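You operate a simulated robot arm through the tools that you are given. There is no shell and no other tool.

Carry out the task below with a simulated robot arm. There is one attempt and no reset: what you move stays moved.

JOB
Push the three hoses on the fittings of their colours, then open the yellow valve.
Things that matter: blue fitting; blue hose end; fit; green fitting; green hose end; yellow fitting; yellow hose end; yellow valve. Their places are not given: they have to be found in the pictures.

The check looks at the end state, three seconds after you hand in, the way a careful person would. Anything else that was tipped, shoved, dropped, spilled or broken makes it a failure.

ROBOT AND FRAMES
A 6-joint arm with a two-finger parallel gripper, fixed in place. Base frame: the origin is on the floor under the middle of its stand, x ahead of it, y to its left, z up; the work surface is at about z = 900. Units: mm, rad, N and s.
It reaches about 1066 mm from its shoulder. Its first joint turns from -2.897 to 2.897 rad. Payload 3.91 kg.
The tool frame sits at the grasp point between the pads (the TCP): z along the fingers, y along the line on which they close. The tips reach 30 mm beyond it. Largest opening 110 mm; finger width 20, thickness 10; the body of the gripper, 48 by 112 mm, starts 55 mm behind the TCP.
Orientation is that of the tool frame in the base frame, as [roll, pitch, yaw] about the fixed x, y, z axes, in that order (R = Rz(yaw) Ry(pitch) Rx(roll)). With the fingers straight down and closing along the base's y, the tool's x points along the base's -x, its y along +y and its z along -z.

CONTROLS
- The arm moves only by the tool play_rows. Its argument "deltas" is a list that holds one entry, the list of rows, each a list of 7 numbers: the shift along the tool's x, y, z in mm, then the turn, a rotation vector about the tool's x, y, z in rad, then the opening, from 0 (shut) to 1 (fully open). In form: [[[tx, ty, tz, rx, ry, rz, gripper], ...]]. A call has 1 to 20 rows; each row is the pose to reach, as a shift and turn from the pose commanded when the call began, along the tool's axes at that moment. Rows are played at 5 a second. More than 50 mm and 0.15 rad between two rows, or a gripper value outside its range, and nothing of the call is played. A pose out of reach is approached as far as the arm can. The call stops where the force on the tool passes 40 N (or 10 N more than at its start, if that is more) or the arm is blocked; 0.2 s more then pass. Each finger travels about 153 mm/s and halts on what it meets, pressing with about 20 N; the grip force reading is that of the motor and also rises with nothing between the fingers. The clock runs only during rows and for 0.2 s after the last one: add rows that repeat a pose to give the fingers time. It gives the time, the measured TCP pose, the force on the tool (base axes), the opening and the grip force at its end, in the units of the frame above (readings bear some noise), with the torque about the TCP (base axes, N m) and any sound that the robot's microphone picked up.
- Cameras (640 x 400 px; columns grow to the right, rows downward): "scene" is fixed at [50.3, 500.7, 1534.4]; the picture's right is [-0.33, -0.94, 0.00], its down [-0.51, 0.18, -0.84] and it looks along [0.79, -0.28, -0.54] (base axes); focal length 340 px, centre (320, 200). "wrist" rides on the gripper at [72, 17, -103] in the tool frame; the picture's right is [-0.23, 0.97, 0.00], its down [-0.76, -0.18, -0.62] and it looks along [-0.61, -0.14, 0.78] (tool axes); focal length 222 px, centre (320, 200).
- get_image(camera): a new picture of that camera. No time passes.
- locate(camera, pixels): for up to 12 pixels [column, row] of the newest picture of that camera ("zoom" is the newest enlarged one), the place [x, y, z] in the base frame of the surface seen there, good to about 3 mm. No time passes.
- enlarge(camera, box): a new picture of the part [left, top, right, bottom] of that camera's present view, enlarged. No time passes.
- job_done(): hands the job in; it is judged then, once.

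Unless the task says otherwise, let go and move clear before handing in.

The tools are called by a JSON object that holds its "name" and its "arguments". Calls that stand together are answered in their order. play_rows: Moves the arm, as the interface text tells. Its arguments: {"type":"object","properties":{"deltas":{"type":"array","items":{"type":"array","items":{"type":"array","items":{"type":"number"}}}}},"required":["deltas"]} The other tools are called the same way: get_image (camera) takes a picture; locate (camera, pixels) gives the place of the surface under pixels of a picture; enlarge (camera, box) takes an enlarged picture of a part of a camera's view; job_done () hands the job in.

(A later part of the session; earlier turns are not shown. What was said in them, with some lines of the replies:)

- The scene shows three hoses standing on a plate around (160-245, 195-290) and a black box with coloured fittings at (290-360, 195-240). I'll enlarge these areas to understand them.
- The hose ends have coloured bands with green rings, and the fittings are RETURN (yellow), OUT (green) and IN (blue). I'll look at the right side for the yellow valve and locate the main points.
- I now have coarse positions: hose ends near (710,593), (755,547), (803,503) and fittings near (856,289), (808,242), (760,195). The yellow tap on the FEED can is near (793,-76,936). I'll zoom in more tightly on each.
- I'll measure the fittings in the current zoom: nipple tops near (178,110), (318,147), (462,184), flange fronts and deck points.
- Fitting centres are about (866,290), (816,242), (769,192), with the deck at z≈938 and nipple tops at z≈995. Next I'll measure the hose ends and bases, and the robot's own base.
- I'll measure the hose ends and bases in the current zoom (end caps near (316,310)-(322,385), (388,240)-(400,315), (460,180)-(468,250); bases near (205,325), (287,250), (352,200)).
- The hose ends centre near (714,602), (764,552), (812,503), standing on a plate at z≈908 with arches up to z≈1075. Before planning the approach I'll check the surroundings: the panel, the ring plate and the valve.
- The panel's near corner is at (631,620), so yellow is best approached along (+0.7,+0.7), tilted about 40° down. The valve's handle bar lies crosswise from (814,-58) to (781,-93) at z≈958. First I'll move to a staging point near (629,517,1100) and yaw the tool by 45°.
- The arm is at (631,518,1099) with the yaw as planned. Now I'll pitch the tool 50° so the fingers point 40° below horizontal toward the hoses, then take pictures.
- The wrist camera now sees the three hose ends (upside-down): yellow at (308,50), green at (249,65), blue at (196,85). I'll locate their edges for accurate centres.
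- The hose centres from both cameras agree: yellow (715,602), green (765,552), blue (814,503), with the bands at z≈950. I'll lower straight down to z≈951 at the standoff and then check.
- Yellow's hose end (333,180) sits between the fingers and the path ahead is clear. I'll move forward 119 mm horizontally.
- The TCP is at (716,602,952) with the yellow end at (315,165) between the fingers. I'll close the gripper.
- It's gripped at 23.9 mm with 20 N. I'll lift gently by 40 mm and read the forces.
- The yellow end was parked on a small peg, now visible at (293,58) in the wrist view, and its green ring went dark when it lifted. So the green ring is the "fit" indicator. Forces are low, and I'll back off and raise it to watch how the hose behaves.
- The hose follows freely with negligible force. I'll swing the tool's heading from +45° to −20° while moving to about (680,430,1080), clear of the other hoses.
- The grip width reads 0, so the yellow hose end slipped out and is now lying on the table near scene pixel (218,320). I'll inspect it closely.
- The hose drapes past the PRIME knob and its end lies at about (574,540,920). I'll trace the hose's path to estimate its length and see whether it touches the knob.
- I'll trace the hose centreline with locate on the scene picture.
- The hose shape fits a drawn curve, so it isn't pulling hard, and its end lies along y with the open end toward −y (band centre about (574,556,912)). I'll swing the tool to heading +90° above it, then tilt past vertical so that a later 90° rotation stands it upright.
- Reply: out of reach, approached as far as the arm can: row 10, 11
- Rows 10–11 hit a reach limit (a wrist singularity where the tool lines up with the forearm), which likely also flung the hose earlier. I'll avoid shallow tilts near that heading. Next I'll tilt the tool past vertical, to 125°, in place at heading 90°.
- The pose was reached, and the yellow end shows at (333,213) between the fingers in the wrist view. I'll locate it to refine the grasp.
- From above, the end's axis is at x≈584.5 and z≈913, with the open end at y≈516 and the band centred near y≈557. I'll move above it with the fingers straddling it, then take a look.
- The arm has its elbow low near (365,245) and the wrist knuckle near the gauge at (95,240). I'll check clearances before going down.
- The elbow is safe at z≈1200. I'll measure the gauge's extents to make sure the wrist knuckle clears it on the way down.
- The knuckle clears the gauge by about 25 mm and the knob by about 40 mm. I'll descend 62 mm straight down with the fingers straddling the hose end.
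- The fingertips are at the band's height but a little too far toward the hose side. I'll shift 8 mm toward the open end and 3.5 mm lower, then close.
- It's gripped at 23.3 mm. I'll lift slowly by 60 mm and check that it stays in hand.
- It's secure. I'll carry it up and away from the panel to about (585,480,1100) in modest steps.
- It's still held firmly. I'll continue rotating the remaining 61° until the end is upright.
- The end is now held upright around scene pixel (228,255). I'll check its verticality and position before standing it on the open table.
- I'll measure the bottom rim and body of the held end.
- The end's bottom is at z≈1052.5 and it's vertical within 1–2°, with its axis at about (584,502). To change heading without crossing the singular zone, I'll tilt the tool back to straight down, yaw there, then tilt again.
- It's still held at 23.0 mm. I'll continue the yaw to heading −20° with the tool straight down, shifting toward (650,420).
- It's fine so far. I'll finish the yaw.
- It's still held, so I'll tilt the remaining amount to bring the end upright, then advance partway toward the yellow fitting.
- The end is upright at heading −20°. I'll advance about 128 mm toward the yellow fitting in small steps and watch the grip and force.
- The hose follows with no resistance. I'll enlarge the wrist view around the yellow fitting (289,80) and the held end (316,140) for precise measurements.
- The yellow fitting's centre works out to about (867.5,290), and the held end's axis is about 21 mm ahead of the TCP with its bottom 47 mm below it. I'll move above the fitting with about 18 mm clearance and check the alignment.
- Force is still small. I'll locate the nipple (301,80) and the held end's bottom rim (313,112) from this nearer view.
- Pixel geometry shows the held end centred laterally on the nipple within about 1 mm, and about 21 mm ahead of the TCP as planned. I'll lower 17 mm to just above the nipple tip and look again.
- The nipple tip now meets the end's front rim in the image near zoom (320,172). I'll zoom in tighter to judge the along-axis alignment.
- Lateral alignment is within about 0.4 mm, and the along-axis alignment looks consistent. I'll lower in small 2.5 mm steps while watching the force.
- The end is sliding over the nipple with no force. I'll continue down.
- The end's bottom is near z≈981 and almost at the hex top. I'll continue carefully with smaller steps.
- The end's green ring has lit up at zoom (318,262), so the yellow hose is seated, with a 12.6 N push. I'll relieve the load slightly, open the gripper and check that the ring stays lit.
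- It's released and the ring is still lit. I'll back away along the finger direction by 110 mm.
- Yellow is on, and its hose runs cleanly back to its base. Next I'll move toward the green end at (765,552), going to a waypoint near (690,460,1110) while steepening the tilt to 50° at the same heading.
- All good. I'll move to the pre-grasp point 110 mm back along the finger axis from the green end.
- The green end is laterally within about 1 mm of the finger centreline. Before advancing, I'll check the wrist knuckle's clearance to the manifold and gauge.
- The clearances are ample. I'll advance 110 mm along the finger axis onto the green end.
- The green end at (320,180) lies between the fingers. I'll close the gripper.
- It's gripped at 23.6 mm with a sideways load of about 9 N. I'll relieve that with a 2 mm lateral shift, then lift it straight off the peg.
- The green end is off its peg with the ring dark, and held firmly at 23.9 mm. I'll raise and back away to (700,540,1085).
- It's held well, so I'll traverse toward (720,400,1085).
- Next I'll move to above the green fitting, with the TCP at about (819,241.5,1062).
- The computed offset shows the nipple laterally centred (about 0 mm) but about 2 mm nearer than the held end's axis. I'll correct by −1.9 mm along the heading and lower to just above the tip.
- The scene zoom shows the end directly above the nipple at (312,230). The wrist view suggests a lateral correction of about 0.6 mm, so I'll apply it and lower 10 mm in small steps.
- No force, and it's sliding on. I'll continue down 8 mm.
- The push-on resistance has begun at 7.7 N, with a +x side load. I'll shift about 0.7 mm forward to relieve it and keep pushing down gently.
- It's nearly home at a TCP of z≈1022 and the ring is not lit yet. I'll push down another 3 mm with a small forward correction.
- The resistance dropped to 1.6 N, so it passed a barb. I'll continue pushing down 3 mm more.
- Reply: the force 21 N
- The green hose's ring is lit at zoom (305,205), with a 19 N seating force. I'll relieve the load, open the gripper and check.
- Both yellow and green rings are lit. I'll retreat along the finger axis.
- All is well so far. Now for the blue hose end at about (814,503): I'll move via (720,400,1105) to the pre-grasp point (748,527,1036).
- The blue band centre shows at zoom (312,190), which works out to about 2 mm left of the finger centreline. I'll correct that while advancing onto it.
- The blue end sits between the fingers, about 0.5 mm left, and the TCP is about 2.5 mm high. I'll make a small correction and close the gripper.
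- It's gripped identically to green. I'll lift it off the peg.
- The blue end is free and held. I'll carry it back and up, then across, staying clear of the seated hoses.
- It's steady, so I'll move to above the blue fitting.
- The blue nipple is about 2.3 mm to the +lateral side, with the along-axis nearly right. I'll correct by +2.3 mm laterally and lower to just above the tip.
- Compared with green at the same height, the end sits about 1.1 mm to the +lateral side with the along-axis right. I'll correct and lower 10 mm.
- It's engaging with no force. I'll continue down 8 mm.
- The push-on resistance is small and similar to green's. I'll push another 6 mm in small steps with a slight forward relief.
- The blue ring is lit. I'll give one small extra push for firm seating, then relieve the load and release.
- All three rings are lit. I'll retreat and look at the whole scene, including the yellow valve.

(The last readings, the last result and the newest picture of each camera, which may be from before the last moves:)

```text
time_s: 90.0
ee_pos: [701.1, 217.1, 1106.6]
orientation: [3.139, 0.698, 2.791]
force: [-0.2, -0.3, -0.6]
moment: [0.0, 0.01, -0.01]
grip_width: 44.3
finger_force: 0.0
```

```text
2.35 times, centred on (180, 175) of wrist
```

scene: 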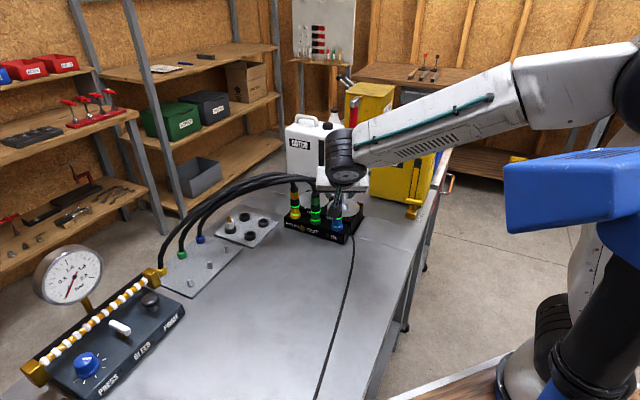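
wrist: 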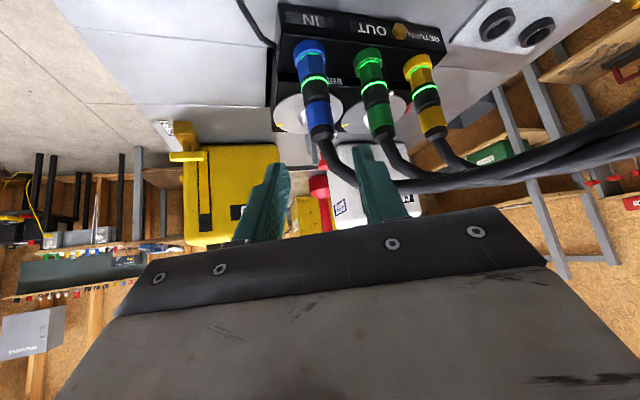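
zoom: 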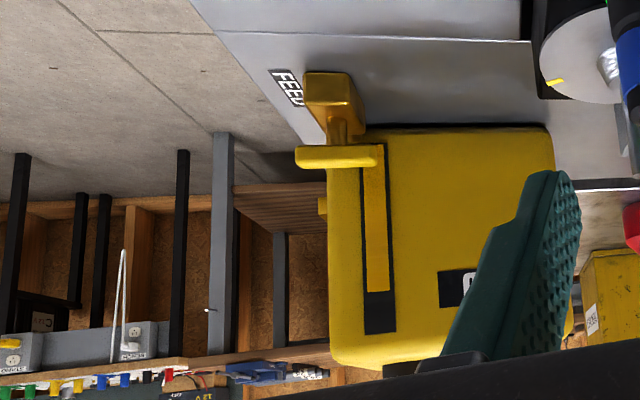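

All three hoses are seated with lit rings at scene (296,213), (316,213), (337,222). Now for the yellow valve: I'll move to a viewpoint in front of the FEED can's tap, turning to heading −45°.

{"name": "play_rows", "arguments": {"deltas": [[[0.7, -23.1, 4.2, 0.04, 0, 0.0477, 0.2], [1.5, -46.1, 8.5, 0.0801, 0, 0.0954, 0.0], [2.2, -69.2, 12.7, 0.1201, 0, 0.1431, 0.0], [2.9, -92.3, 16.9, 0.1602, 0, 0.1909, 0.0], [3.6, -115.4, 21.1, 0.2002, 0, 0.2386, 0.0], [4.4, -138.4, 25.4, 0.2403, 0, 0.2863, 0.0], [5.1, -161.5, 29.6, 0.2803, 0, 0.334, 0.0], [5.1, -161.5, 29.6, 0.2803, 0, 0.334, 0.0]]]}}

{"name": "get_image", "arguments": {"camera": "wrist"}}

{"name": "get_image", "arguments": {"camera": "scene"}}

{"name": "enlarge", "arguments": {"camera": "scene", "box": [388, 180, 436, 230]}}

```text
time_s: 91.8
ee_pos: [659.8, 61.4, 1080.6]
orientation: [3.138, 0.696, 2.356]
force: [0.4, 0.5, -0.2]
moment: [-0.01, 0.03, -0.03]
grip_width: 0.0
finger_force: 19.7
```

```text
taken
```

wrist: 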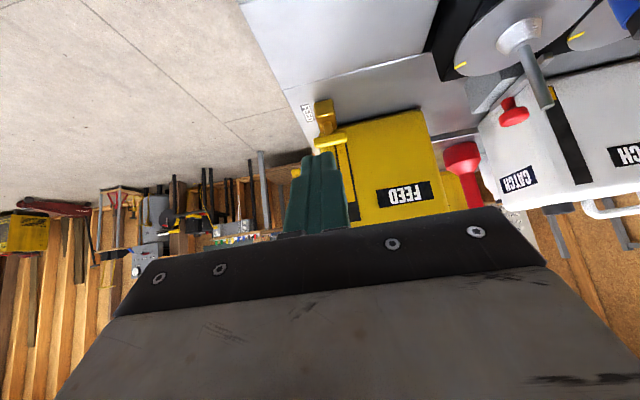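

```text
taken
```

scene: 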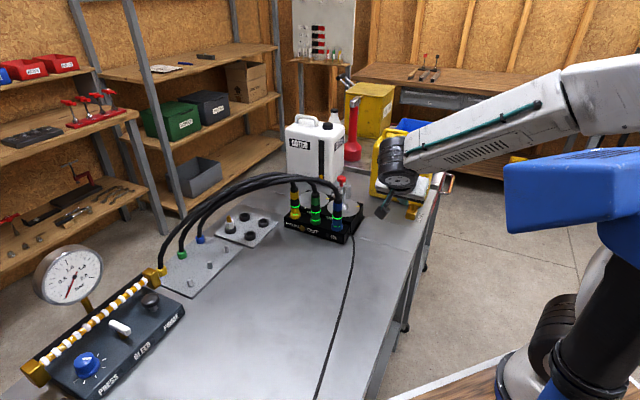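

```text
8.00 times, centred on (412, 205) of scene
```

zoom: 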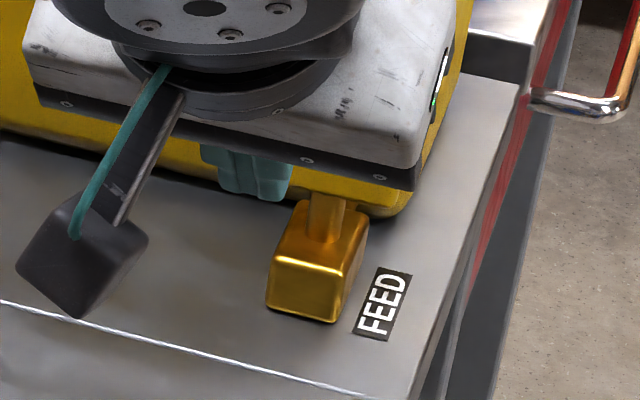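

I'll enlarge the wrist view on the valve at (325,125) and locate its features and the can's face.

{"name": "enlarge", "arguments": {"camera": "wrist", "box": [290, 85, 386, 181]}}

{"name": "locate", "arguments": {"camera": "wrist", "pixels": [[316, 145], [325, 141], [335, 138], [344, 134], [326, 128], [326, 115], [318, 112], [332, 110], [347, 127], [345, 150], [370, 125], [400, 118]]}}

```text
4.17 times, centred on (338, 133) of wrist
```

zoom: 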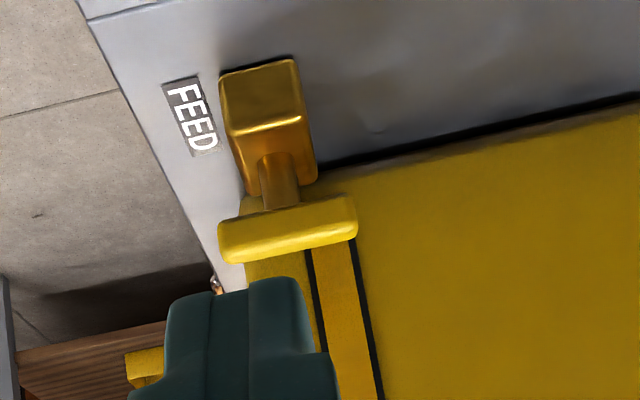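

```text
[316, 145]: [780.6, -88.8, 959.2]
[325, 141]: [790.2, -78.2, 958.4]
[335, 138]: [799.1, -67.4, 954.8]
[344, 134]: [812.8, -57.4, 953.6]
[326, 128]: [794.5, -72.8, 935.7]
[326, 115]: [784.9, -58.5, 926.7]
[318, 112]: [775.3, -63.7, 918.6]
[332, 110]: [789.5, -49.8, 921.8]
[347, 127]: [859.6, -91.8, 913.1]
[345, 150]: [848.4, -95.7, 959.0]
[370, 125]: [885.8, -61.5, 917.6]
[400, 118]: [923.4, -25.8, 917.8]
```

The can's face is about 51 mm behind the valve stem (axis near (799,−76), bar centre z≈954), so there's room to turn the handle. I'll position the closed fingertips in front of the bar's right-hand end, about 27 mm away, before pushing.

{"name": "play_rows", "arguments": {"deltas": [[[-7.5, -3, 21.3, 0, 0, 0, 0.0], [-14.9, -6, 42.5, 0, 0, 0, 0.0], [-22.4, -9, 63.8, 0, 0, 0, 0.0], [-29.9, -12.1, 85.1, 0, 0, 0, 0.0], [-37.4, -15.1, 106.4, 0, 0, 0, 0.0], [-44.8, -18.1, 127.6, 0, 0, 0, 0.0], [-52.3, -21.1, 148.9, 0, 0, 0, 0.0], [-52.3, -21.1, 148.9, 0, 0, 0, 0.0]]]}}

{"name": "get_image", "arguments": {"camera": "wrist"}}

{"name": "enlarge", "arguments": {"camera": "wrist", "box": [270, 85, 400, 215]}}

{"name": "enlarge", "arguments": {"camera": "scene", "box": [370, 160, 450, 240]}}

```text
time_s: 93.6
ee_pos: [741.8, -49.5, 1000.2]
orientation: [3.139, 0.697, 2.355]
force: [-0.1, -0.4, -1.2]
moment: [0.03, 0.01, 0.04]
grip_width: 0.0
finger_force: 20.0
```

```text
taken
```

wrist: 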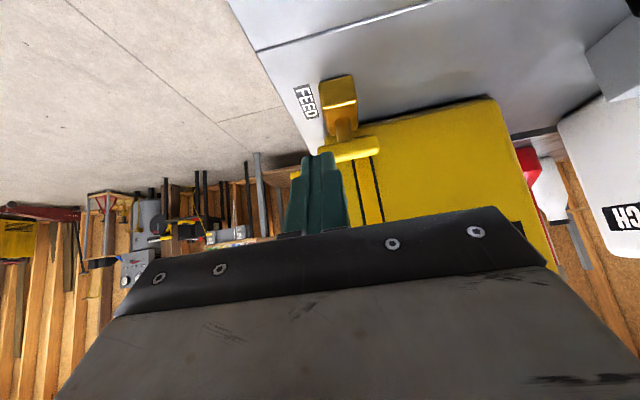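

```text
3.08 times, centred on (335, 150) of wrist
```

zoom: 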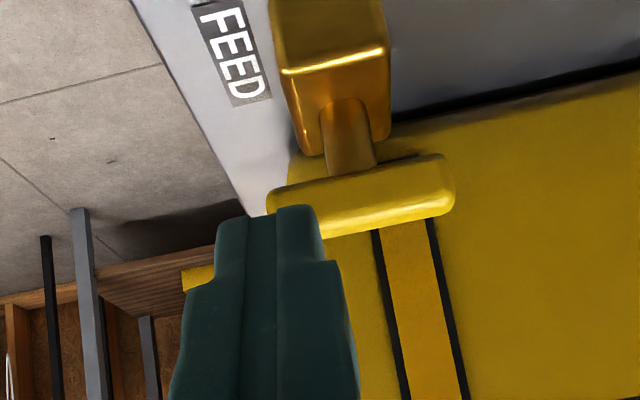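

```text
5.00 times, centred on (410, 200) of scene
```

zoom: 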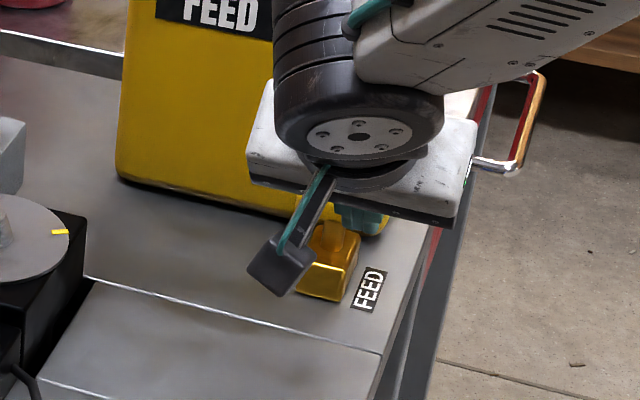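

I'll refine the valve geometry from this closer view.

{"name": "locate", "arguments": {"camera": "zoom", "pixels": [[350, 130], [350, 170], [320, 40], [360, 15], [300, 60]]}}

{"name": "locate", "arguments": {"camera": "wrist", "pixels": [[321, 152], [326, 153], [335, 152], [345, 149], [355, 147], [365, 144], [373, 141], [371, 135], [340, 145], [346, 135], [343, 125], [360, 140]]}}

```text
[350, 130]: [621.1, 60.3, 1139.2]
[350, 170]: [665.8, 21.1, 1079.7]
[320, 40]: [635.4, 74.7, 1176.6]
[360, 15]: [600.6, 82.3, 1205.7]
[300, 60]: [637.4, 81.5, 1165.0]
```

```text
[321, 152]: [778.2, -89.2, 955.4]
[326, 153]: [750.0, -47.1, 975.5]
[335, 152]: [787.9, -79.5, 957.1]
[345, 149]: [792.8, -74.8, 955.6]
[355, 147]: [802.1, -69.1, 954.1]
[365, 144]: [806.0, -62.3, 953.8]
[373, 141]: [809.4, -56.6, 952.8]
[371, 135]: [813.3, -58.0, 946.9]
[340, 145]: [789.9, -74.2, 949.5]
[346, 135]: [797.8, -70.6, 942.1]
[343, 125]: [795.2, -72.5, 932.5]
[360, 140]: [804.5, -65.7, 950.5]
```

The valve axis is about (800,−77), and the bar spans b=±24 mm with its front face 6.5 mm from the axis. I'll lower to z=970 and approach until just short of contact.

{"name": "play_rows", "arguments": {"deltas": [[[9.6, 0, 11.5, 0, 0, 0, 0.0], [19.3, 0, 23, 0, 0, 0, 0.0], [11.6, 0, 32.1, 0, 0, 0, 0.0], [3.9, 0, 41.3, 0, 0, 0, 0.0], [3.9, 0, 41.3, 0, 0, 0, 0.0]]]}}

{"name": "enlarge", "arguments": {"camera": "wrist", "box": [270, 85, 400, 215]}}

```text
time_s: 94.8
ee_pos: [758.9, -66.8, 966.0]
orientation: [3.14, 0.696, 2.357]
force: [-0.7, 0.7, -0.2]
moment: [0.0, -0.05, -0.03]
grip_width: 0.2
finger_force: 19.7
```

```text
3.08 times, centred on (335, 150) of wrist
```

zoom: 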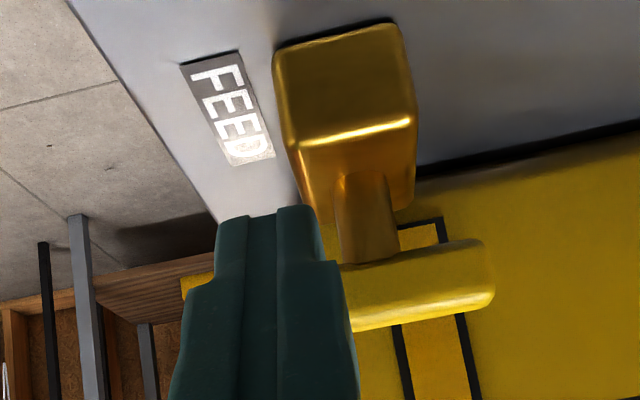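

The fingertips are about 2.6 mm from the bar's right-hand half. I'll raise 4 mm to centre on the bar's height and push gently toward the can in small steps.

{"name": "play_rows", "arguments": {"deltas": [[[-2.57, 0, -3.06, 0, 0, 0, 0.0], [-3.7, 0, -2.1, 0, 0, 0, 0.0], [-4.9, 0, -1.1, 0, 0, 0, 0.0], [-6.0, 0, -0.2, 0, 0, 0, 0.0], [-7.2, 0, 0.8, 0, 0, 0, 0.0]]]}}

{"name": "enlarge", "arguments": {"camera": "wrist", "box": [270, 85, 400, 215]}}

```text
time_s: 96.0
ee_pos: [762.6, -71.4, 968.3]
orientation: [3.14, 0.699, 2.355]
force: [-2.4, 1.4, 0.4]
moment: [0.03, 0.03, 0.0]
grip_width: 0.3
finger_force: 20.0
```

```text
3.08 times, centred on (335, 150) of wrist
```

zoom: 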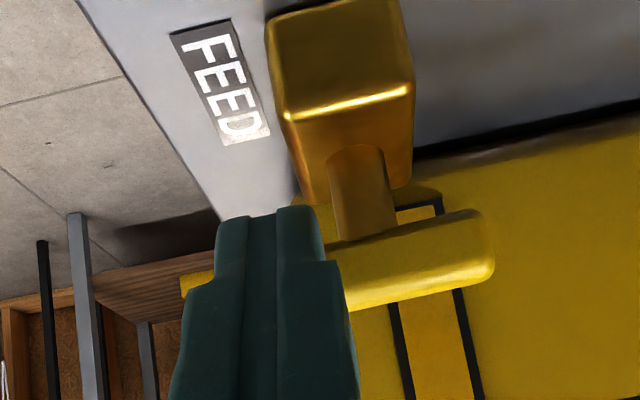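

There's only a 2.7 N reaction and the bar seems to be starting to turn. I'll push 4.5 mm more and compare.

{"name": "play_rows", "arguments": {"deltas": [[[-1.15, 0, 0.96, 0, 0, 0, 0.0], [-2.3, 0, 1.93, 0, 0, 0, 0.0], [-3.45, 0, 2.9, 0, 0, 0, 0.0]]]}}

{"name": "enlarge", "arguments": {"camera": "wrist", "box": [270, 85, 400, 215]}}

{"name": "enlarge", "arguments": {"camera": "scene", "box": [370, 160, 450, 240]}}

```text
time_s: 96.8
ee_pos: [765.5, -75.1, 969.0]
orientation: [3.138, 0.697, 2.356]
force: [-6.6, -4.2, -0.4]
moment: [-0.06, 0.08, -0.17]
grip_width: 0.0
finger_force: 20.1
```

```text
3.08 times, centred on (335, 150) of wrist
```

zoom: 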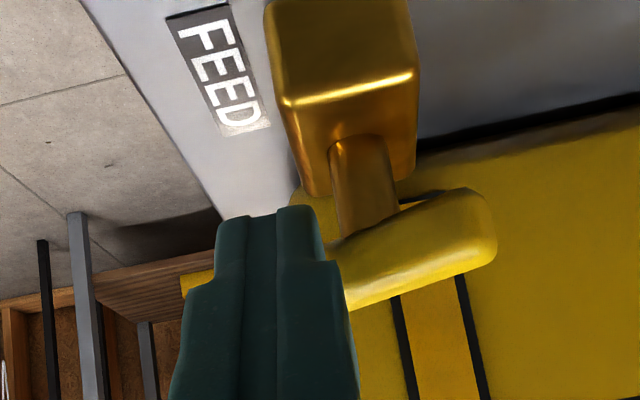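

```text
5.00 times, centred on (410, 200) of scene
```

zoom: 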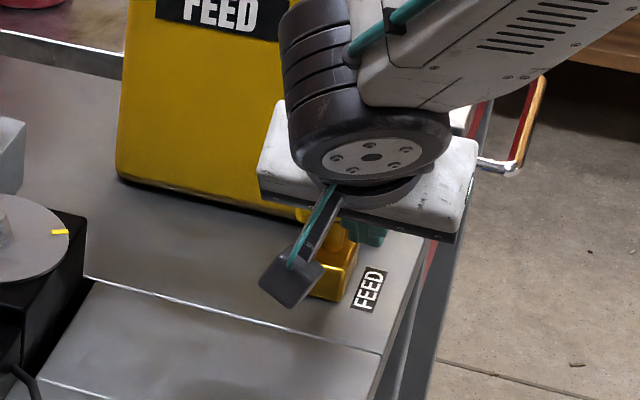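

The bar is turning, with its left end swinging outward to about 25–30°, so this is the allowed direction. I'll continue pushing, easing sideways slightly.

{"name": "play_rows", "arguments": {"deltas": [[[-1.15, -0.5, 0.96, 0, 0, 0, 0.0], [-2.3, -1, 1.93, 0, 0, 0, 0.0], [-3.45, -1, 2.9, 0, 0, 0, 0.0]]]}}

{"name": "enlarge", "arguments": {"camera": "wrist", "box": [270, 85, 400, 215]}}

```text
time_s: 97.6
ee_pos: [769.2, -78.1, 970.3]
orientation: [3.14, 0.698, 2.356]
force: [-0.5, 0.7, 0.3]
moment: [0.03, -0.04, 0.0]
grip_width: 0.0
finger_force: 20.0
```

```text
3.08 times, centred on (335, 150) of wrist
```

zoom: 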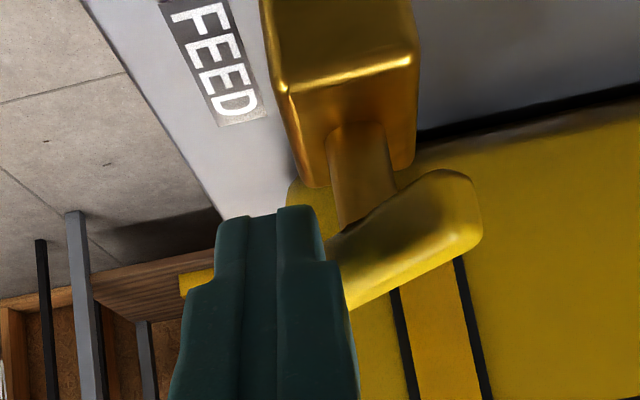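

It's now at about 45° with almost no force. I'll continue for another 5 mm.

{"name": "play_rows", "arguments": {"deltas": [[[-1.15, 0, 0.96, 0, 0, 0, 0.0], [-2.3, 0, 1.93, 0, 0, 0, 0.0], [-3.83, 0, 3.2, 0, 0, 0, 0.0]]]}}

{"name": "enlarge", "arguments": {"camera": "wrist", "box": [270, 85, 400, 215]}}

```text
time_s: 98.4
ee_pos: [770.4, -81.9, 970.5]
orientation: [3.14, 0.696, 2.357]
force: [-1.4, 0.9, -0.2]
moment: [0.01, 0.0, 0.02]
grip_width: 0.0
finger_force: 19.5
```

```text
3.08 times, centred on (335, 150) of wrist
```

zoom: 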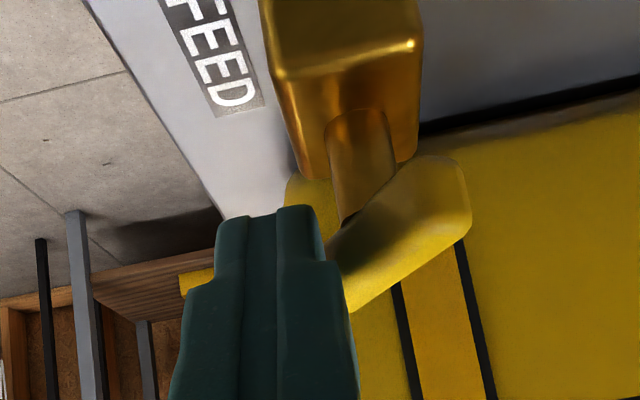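

The bar is at roughly 55° with its outer end facing me. I'll back off, centre the gripper on the valve axis and open the fingers to straddle the outer half.

{"name": "play_rows", "arguments": {"deltas": [[[11.5, -0.5, -9.6, 0, 0, 0, 0.0], [23, -0.5, -19.3, 0, 0, 0, 0.0], [34.5, 0, -28.9, 0, 0, 0, 0.0], [34.5, 8.2, -28.9, 0, 0, 0, 0.2], [34.5, 16.4, -28.9, 0, 0, 0, 0.4], [34.5, 24.6, -28.9, 0, 0, 0, 0.55], [37.7, 24.6, -25.1, 0, 0, 0, 0.55], [37.7, 24.6, -25.1, 0, 0, 0, 0.55]]]}}

{"name": "get_image", "arguments": {"camera": "wrist"}}

{"name": "enlarge", "arguments": {"camera": "wrist", "box": [260, 80, 400, 220]}}

```text
time_s: 100.2
ee_pos: [758.3, -32.8, 964.5]
orientation: [3.14, 0.696, 2.357]
force: [0.1, -0.7, 0.2]
moment: [0.0, -0.01, -0.01]
grip_width: 60.2
finger_force: 0.2
```

```text
taken
```

wrist: 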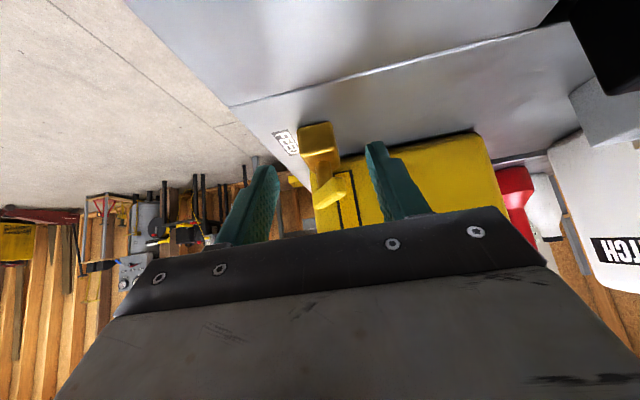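

```text
2.86 times, centred on (330, 150) of wrist
```

zoom: 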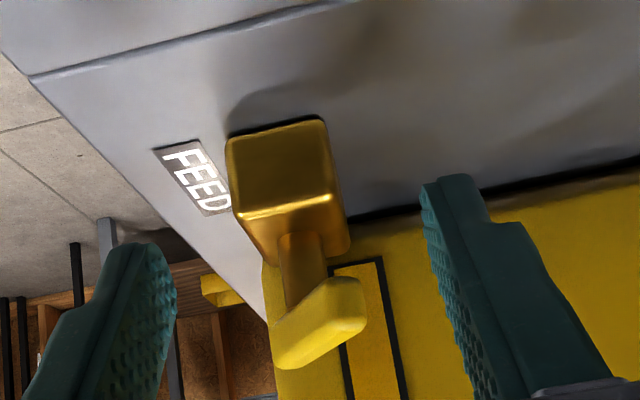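

The valve's outer end is between the open fingers. I'll advance 28 mm so the fingers straddle it.

{"name": "play_rows", "arguments": {"deltas": [[[-5.4, -1, 4.5, 0, 0, 0, 0.55], [-10.7, -1.5, 9, 0, 0, 0, 0.55], [-16.1, -1.5, 13.5, 0, 0, 0, 0.55], [-21.4, -1.5, 18, 0, 0, 0, 0.55], [-21.4, -1.5, 18, 0, 0, 0, 0.55]]]}}

{"name": "enlarge", "arguments": {"camera": "wrist", "box": [260, 80, 400, 220]}}

```text
time_s: 101.4
ee_pos: [776.3, -53.2, 964.2]
orientation: [3.139, 0.695, 2.357]
force: [-0.2, -1.1, -0.6]
moment: [0.01, -0.02, 0.01]
grip_width: 60.5
finger_force: 0.0
```

```text
2.86 times, centred on (330, 150) of wrist
```

zoom: 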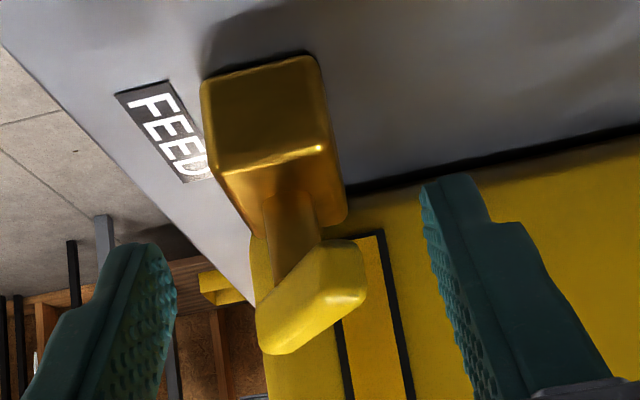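

The fingers straddle the bar's outer half. A check of the stem's image position suggests the axis is about 1.5–2 mm toward the −lateral side, so I'll shift by −1.5 mm and close in stages.

{"name": "play_rows", "arguments": {"deltas": [[[0, -1.5, 0, 0, 0, 0, 0.45], [0, -1.5, 0, 0, 0, 0, 0.35], [0, -1.5, 0, 0, 0, 0, 0.28], [0, -1.5, 0, 0, 0, 0, 0.28]]]}}

{"name": "enlarge", "arguments": {"camera": "wrist", "box": [260, 80, 400, 220]}}

```text
time_s: 102.4
ee_pos: [775.0, -54.5, 963.4]
orientation: [3.139, 0.697, 2.357]
force: [0.9, 2.2, 0.5]
moment: [-0.02, 0.03, 0.04]
grip_width: 31.7
finger_force: 1.2
```

```text
2.86 times, centred on (330, 150) of wrist
```

zoom: 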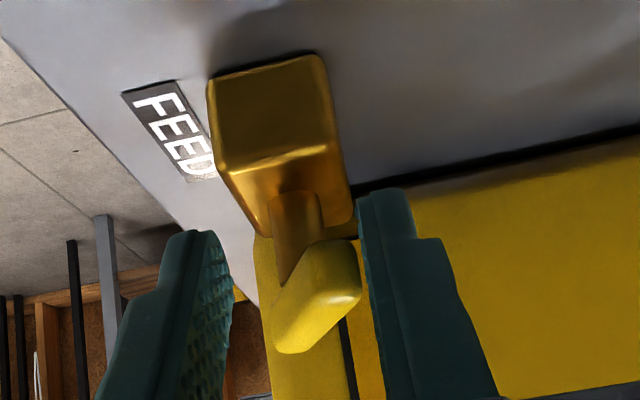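

The left-hand (+b) finger is touching the bar's outer end. I'll continue closing gradually.

{"name": "play_rows", "arguments": {"deltas": [[[0, 0, 0, 0, 0, 0, 0.25], [0, 0, 0, 0, 0, 0, 0.22], [0, 0, 0, 0, 0, 0, 0.19], [0, 0, 0, 0, 0, 0, 0.16], [0, 0, 0, 0, 0, 0, 0.16]]]}}

{"name": "enlarge", "arguments": {"camera": "wrist", "box": [260, 80, 400, 220]}}

```text
time_s: 103.6
ee_pos: [775.5, -54.8, 964.6]
orientation: [3.14, 0.696, 2.356]
force: [0.3, -0.6, -0.7]
moment: [-0.01, -0.04, 0.02]
grip_width: 18.0
finger_force: 0.6
```

```text
2.86 times, centred on (330, 150) of wrist
```

zoom: 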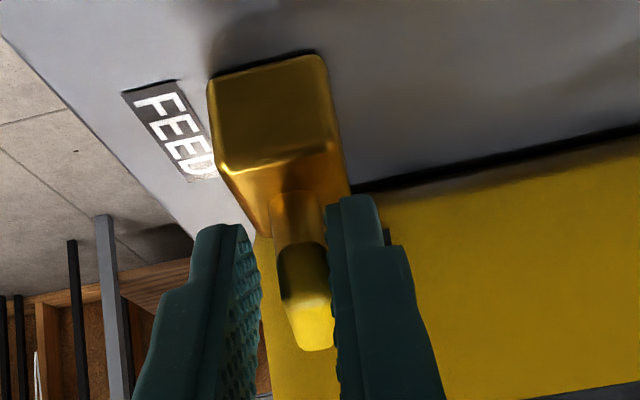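

The bar is nearly perpendicular to the can now. I'll close further until both pads align it, checking side forces.

{"name": "play_rows", "arguments": {"deltas": [[[0, 0, 0, 0, 0, 0, 0.145], [0, 0, 0, 0, 0, 0, 0.13], [0, 0, 0, 0, 0, 0, 0.12], [0, 0, 0, 0, 0, 0, 0.11], [0, 0, 0, 0, 0, 0, 0.11]]]}}

{"name": "enlarge", "arguments": {"camera": "wrist", "box": [260, 80, 400, 220]}}

```text
time_s: 104.8
ee_pos: [774.4, -54.7, 964.5]
orientation: [3.141, 0.695, 2.356]
force: [1.1, 1.1, 1.2]
moment: [0.01, -0.01, 0.0]
grip_width: 12.8
finger_force: 0.8
```

```text
2.86 times, centred on (330, 150) of wrist
```

zoom: 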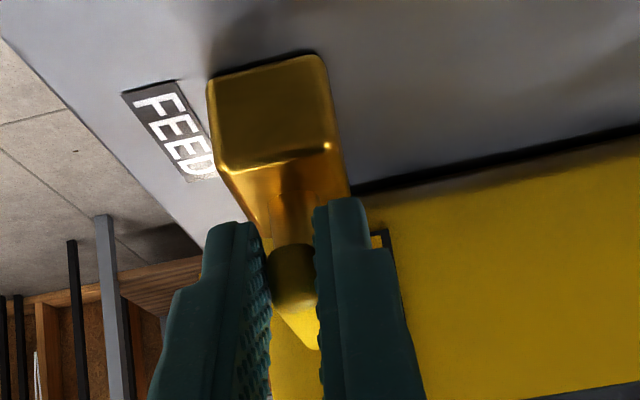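

Both pads now hug the bar at 12.8 mm with negligible side force. I'll open, back off and inspect the handle's angle.

{"name": "play_rows", "arguments": {"deltas": [[[0, 0, 0, 0, 0, 0, 0.2], [0, 0, 0, 0, 0, 0, 0.35], [0, 0, 0, 0, 0, 0, 0.4], [7.7, 0, -6.4, 0, 0, 0, 0.4], [19.2, 0, -16.1, 0, 0, 0, 0.4], [38.3, 0, -32.2, 0, 0, 0, 0.4], [57.5, 0, -48.2, 0, 0, 0, 0.4], [57.5, 0, -48.2, 0, 0, 0, 0.4]]]}}

{"name": "get_image", "arguments": {"camera": "wrist"}}

{"name": "enlarge", "arguments": {"camera": "wrist", "box": [250, 90, 390, 230]}}

{"name": "enlarge", "arguments": {"camera": "scene", "box": [370, 160, 450, 240]}}

```text
time_s: 106.6
ee_pos: [721.5, -0.6, 964.5]
orientation: [3.14, 0.697, 2.356]
force: [0.6, -0.3, -0.1]
moment: [0.02, 0.0, 0.04]
grip_width: 44.2
finger_force: 0.1
```

```text
taken
```

wrist: 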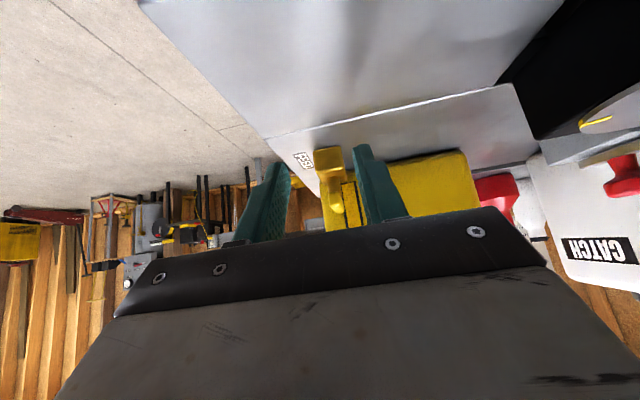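

```text
2.86 times, centred on (320, 160) of wrist
```

zoom: 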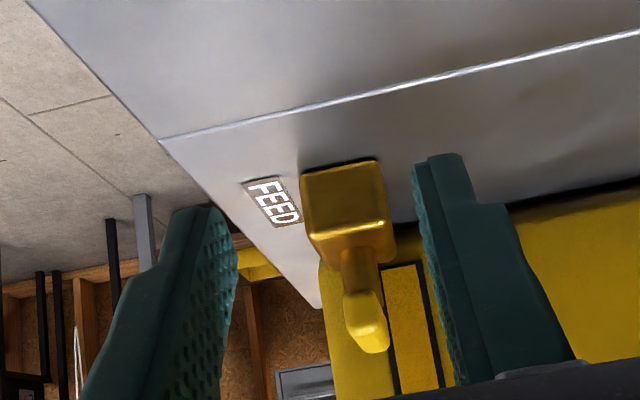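

```text
5.00 times, centred on (410, 200) of scene
```

zoom: 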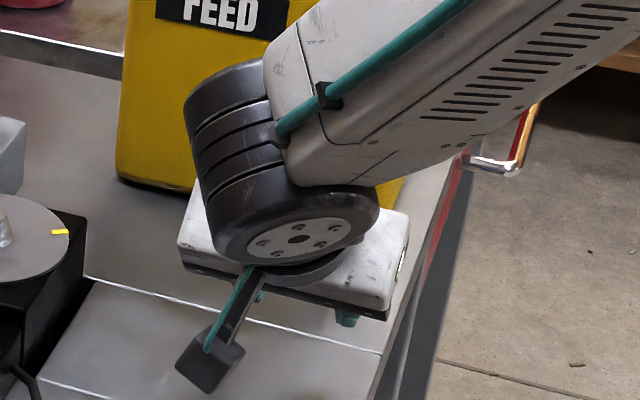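

The bar now points outward from the can. I'll move the arm well clear to view the valve from the scene camera.

{"name": "play_rows", "arguments": {"deltas": [[[2, 0, -42, 0, 0, 0, 0.4], [4, 0, -84, 0, 0, 0, 0.4], [6, 0, -126, 0, 0, 0, 0.4], [8, 0, -168, 0, 0, 0, 0.4], [10, 0, -210, 0, 0, 0, 0.4], [12, 0, -252, 0, 0, 0, 0.4], [12, 0, -252, 0, 0, 0, 0.4]]]}}

{"name": "get_image", "arguments": {"camera": "scene"}}

{"name": "enlarge", "arguments": {"camera": "scene", "box": [388, 180, 436, 230]}}

{"name": "get_image", "arguments": {"camera": "wrist"}}

```text
time_s: 108.2
ee_pos: [600.6, 119.3, 1149.7]
orientation: [3.141, 0.696, 2.356]
force: [0.5, -0.1, -0.4]
moment: [-0.02, 0.03, -0.01]
grip_width: 43.8
finger_force: 0.1
```

```text
taken
```

scene: 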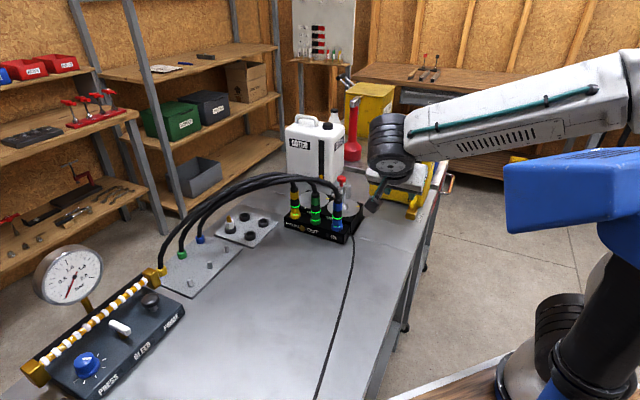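

```text
8.00 times, centred on (412, 205) of scene
```

zoom: 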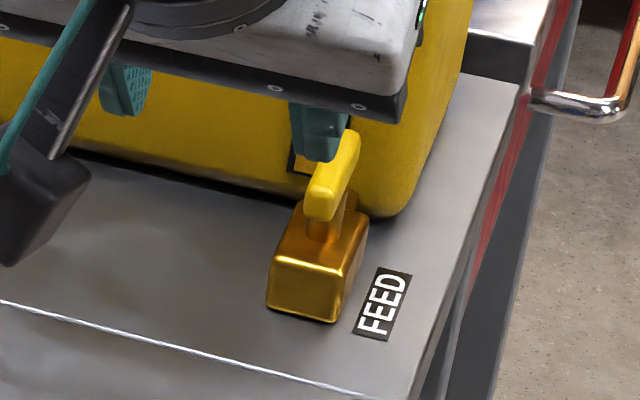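

```text
taken
```

wrist: 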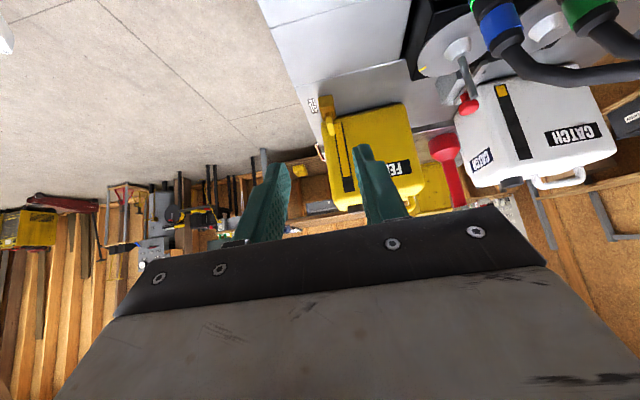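

The handle is now in line with the outlet. I'll move the arm further aside and measure the bar's direction accurately.

{"name": "play_rows", "arguments": {"deltas": [[[10, 30, -30, 0, 0, 0, 0.4], [20, 60, -60, 0, 0, 0, 0.4], [20, 100, -80, 0, 0, 0, 0.4], [20, 140, -80, 0, 0, 0, 0.4]]]}}

{"name": "get_image", "arguments": {"camera": "scene"}}

{"name": "enlarge", "arguments": {"camera": "scene", "box": [388, 180, 436, 230]}}

```text
time_s: 109.2
ee_pos: [651.9, 264.5, 1199.4]
orientation: [3.139, 0.698, 2.355]
force: [0.1, 0.0, 0.3]
moment: [0.05, -0.02, 0.05]
grip_width: 44.1
finger_force: 0.1
```

```text
taken
```

scene: 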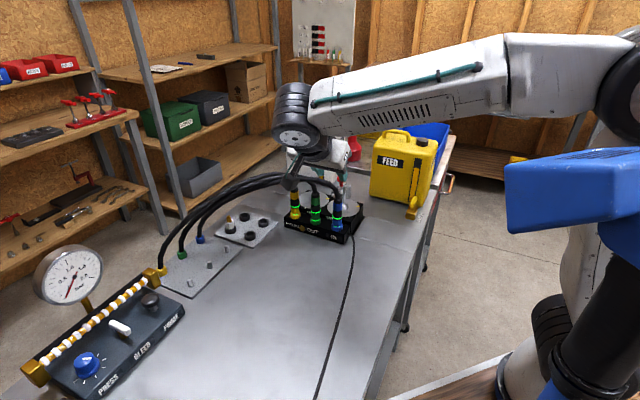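

```text
8.00 times, centred on (412, 205) of scene
```

zoom: 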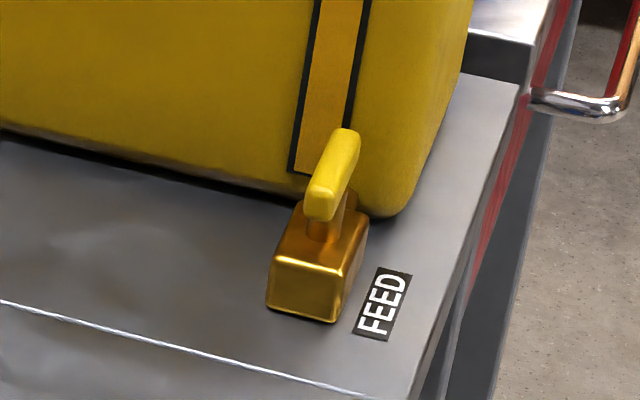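

I'll locate points along the bar's top ridge and the block's edges to compare directions.

{"name": "locate", "arguments": {"camera": "zoom", "pixels": [[322, 183], [328, 171], [334, 159], [340, 147], [345, 137], [318, 205], [350, 170], [275, 258], [345, 275], [290, 285], [330, 295], [362, 240]]}}

{"name": "locate", "arguments": {"camera": "zoom", "pixels": [[322, 183], [325, 177], [331, 165], [337, 153], [343, 141], [347, 134], [100, 140], [200, 165], [300, 190], [30, 115], [250, 150], [150, 130]]}}

```text
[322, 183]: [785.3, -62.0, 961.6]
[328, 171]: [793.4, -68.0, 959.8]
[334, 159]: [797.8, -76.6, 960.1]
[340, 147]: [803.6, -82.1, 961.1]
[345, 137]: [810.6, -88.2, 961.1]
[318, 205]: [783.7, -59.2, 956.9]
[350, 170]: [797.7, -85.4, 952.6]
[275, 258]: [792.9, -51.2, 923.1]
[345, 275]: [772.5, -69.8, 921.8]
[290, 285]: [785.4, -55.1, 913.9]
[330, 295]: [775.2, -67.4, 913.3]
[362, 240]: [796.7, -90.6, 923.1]
```

```text
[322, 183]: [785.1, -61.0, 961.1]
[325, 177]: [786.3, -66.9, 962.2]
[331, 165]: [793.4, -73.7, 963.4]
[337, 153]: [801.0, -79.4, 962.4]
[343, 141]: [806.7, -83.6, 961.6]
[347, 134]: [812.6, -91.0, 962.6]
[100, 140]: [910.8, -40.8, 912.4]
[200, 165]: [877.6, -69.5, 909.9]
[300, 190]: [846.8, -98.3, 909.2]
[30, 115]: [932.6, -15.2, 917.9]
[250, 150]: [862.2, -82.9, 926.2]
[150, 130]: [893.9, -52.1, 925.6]
```

The bar's direction is now about −46° against the can face at 44°, so it's turned 90° and in line with the outlet. I'll do a final check of the fittings, the panel and the rest.

{"name": "enlarge", "arguments": {"camera": "scene", "box": [260, 140, 388, 250]}}

{"name": "enlarge", "arguments": {"camera": "scene", "box": [0, 230, 220, 400]}}

{"name": "enlarge", "arguments": {"camera": "scene", "box": [130, 180, 290, 300]}}

{"name": "get_image", "arguments": {"camera": "wrist"}}

```text
3.64 times, centred on (324, 195) of scene
```

zoom: 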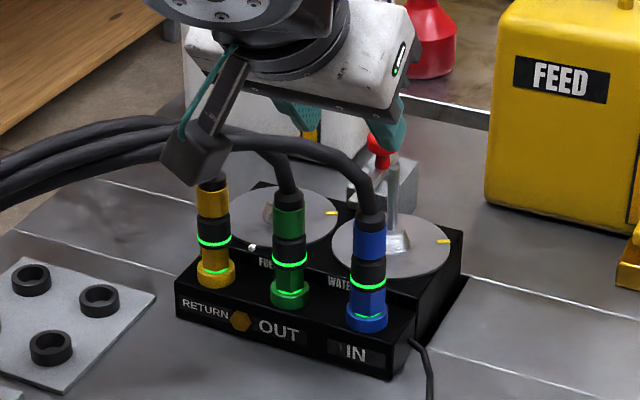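

```text
2.35 times, centred on (110, 315) of scene
```

zoom: 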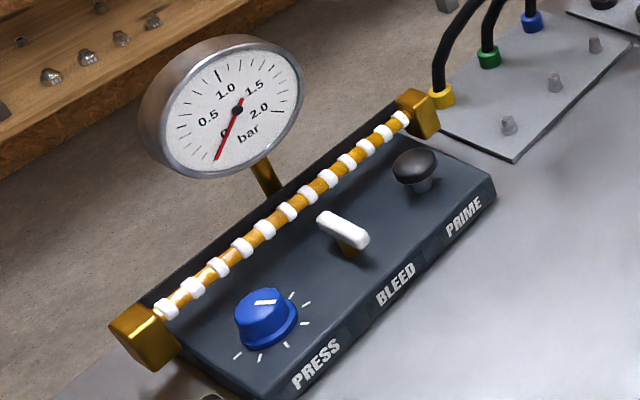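

```text
3.33 times, centred on (210, 240) of scene
```

zoom: 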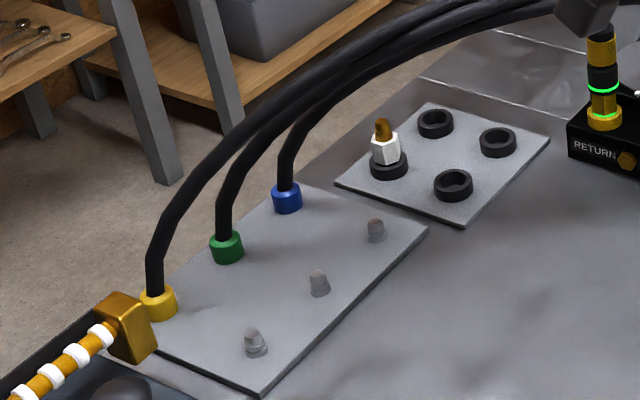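

```text
taken
```

wrist: 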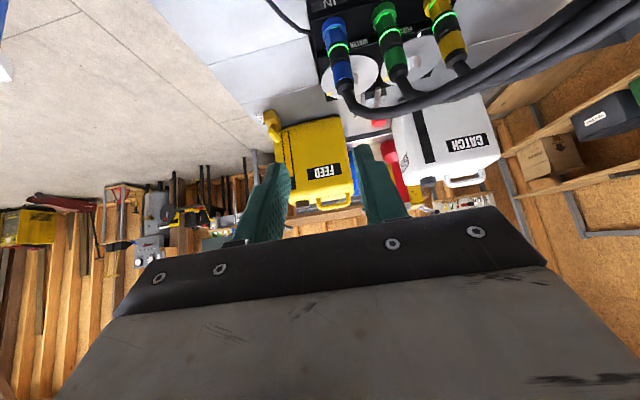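

All three rings are lit, the panel, gauge and other items look unchanged, and the valve is in line. I'll move the arm a bit further clear and then hand in.

{"name": "play_rows", "arguments": {"deltas": [[[1.5, -30, -17.5, 0, 0, 0, 0.4], [2.9, -60, -35, 0, 0, 0, 0.4], [4.4, -90, -52.6, 0, 0, 0, 0.4], [5.8, -120, -70, 0, 0, 0, 0.4], [5.8, -120, -70, 0, 0, 0, 0.4]]]}}

{"name": "get_image", "arguments": {"camera": "scene"}}

{"name": "enlarge", "arguments": {"camera": "scene", "box": [260, 140, 388, 250]}}

```text
time_s: 110.4
ee_pos: [532.3, 215.2, 1247.6]
orientation: [3.139, 0.697, 2.355]
force: [-0.3, 0.0, 0.5]
moment: [0.0, 0.0, 0.01]
grip_width: 44.1
finger_force: 0.1
```

```text
taken
```

scene: 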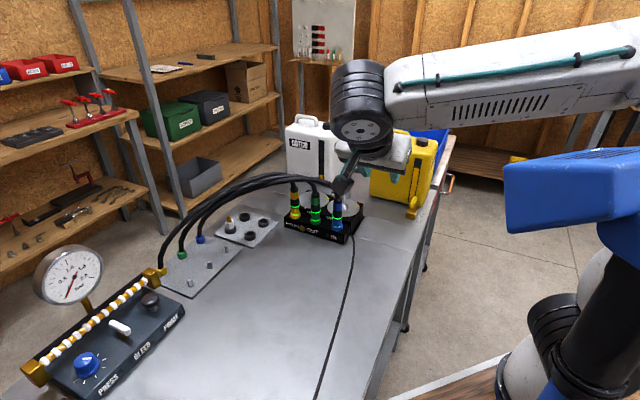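

```text
3.64 times, centred on (324, 195) of scene
```

zoom: 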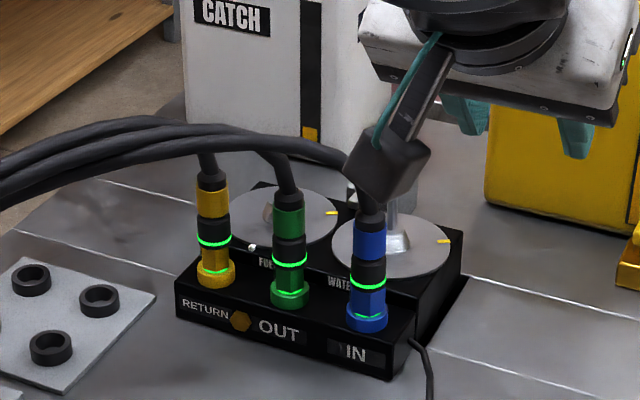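

The final pictures show the three hoses on their matching fittings with lit rings (zoom (214,243), (289,263), (367,286)), the yellow valve handle turned in line with its outlet, and the arm clear. I'm handing in.

{"name": "job_done", "arguments": {}}

```text
The job is handed in.
```

The final pictures show all three hoses seated on the fittings of their colours, each with its green ring lit. The yellow valve on the FEED can is open, its handle turned about 90° so it lines up with the outlet. The job is handed in, but I haven't seen the check's verdict.

- **Dropped hose:** the yellow hose end slipped out of the gripper on the first carry and fell on the table. I picked it up again and seated it. The panel, gauge and knobs look the same as at the start.
- **Valve position:** I measured the handle's direction from the pictures to within about 2°. I did not turn it further to feel for a stop.

The arm has let go of everything and is clear of the bench items.
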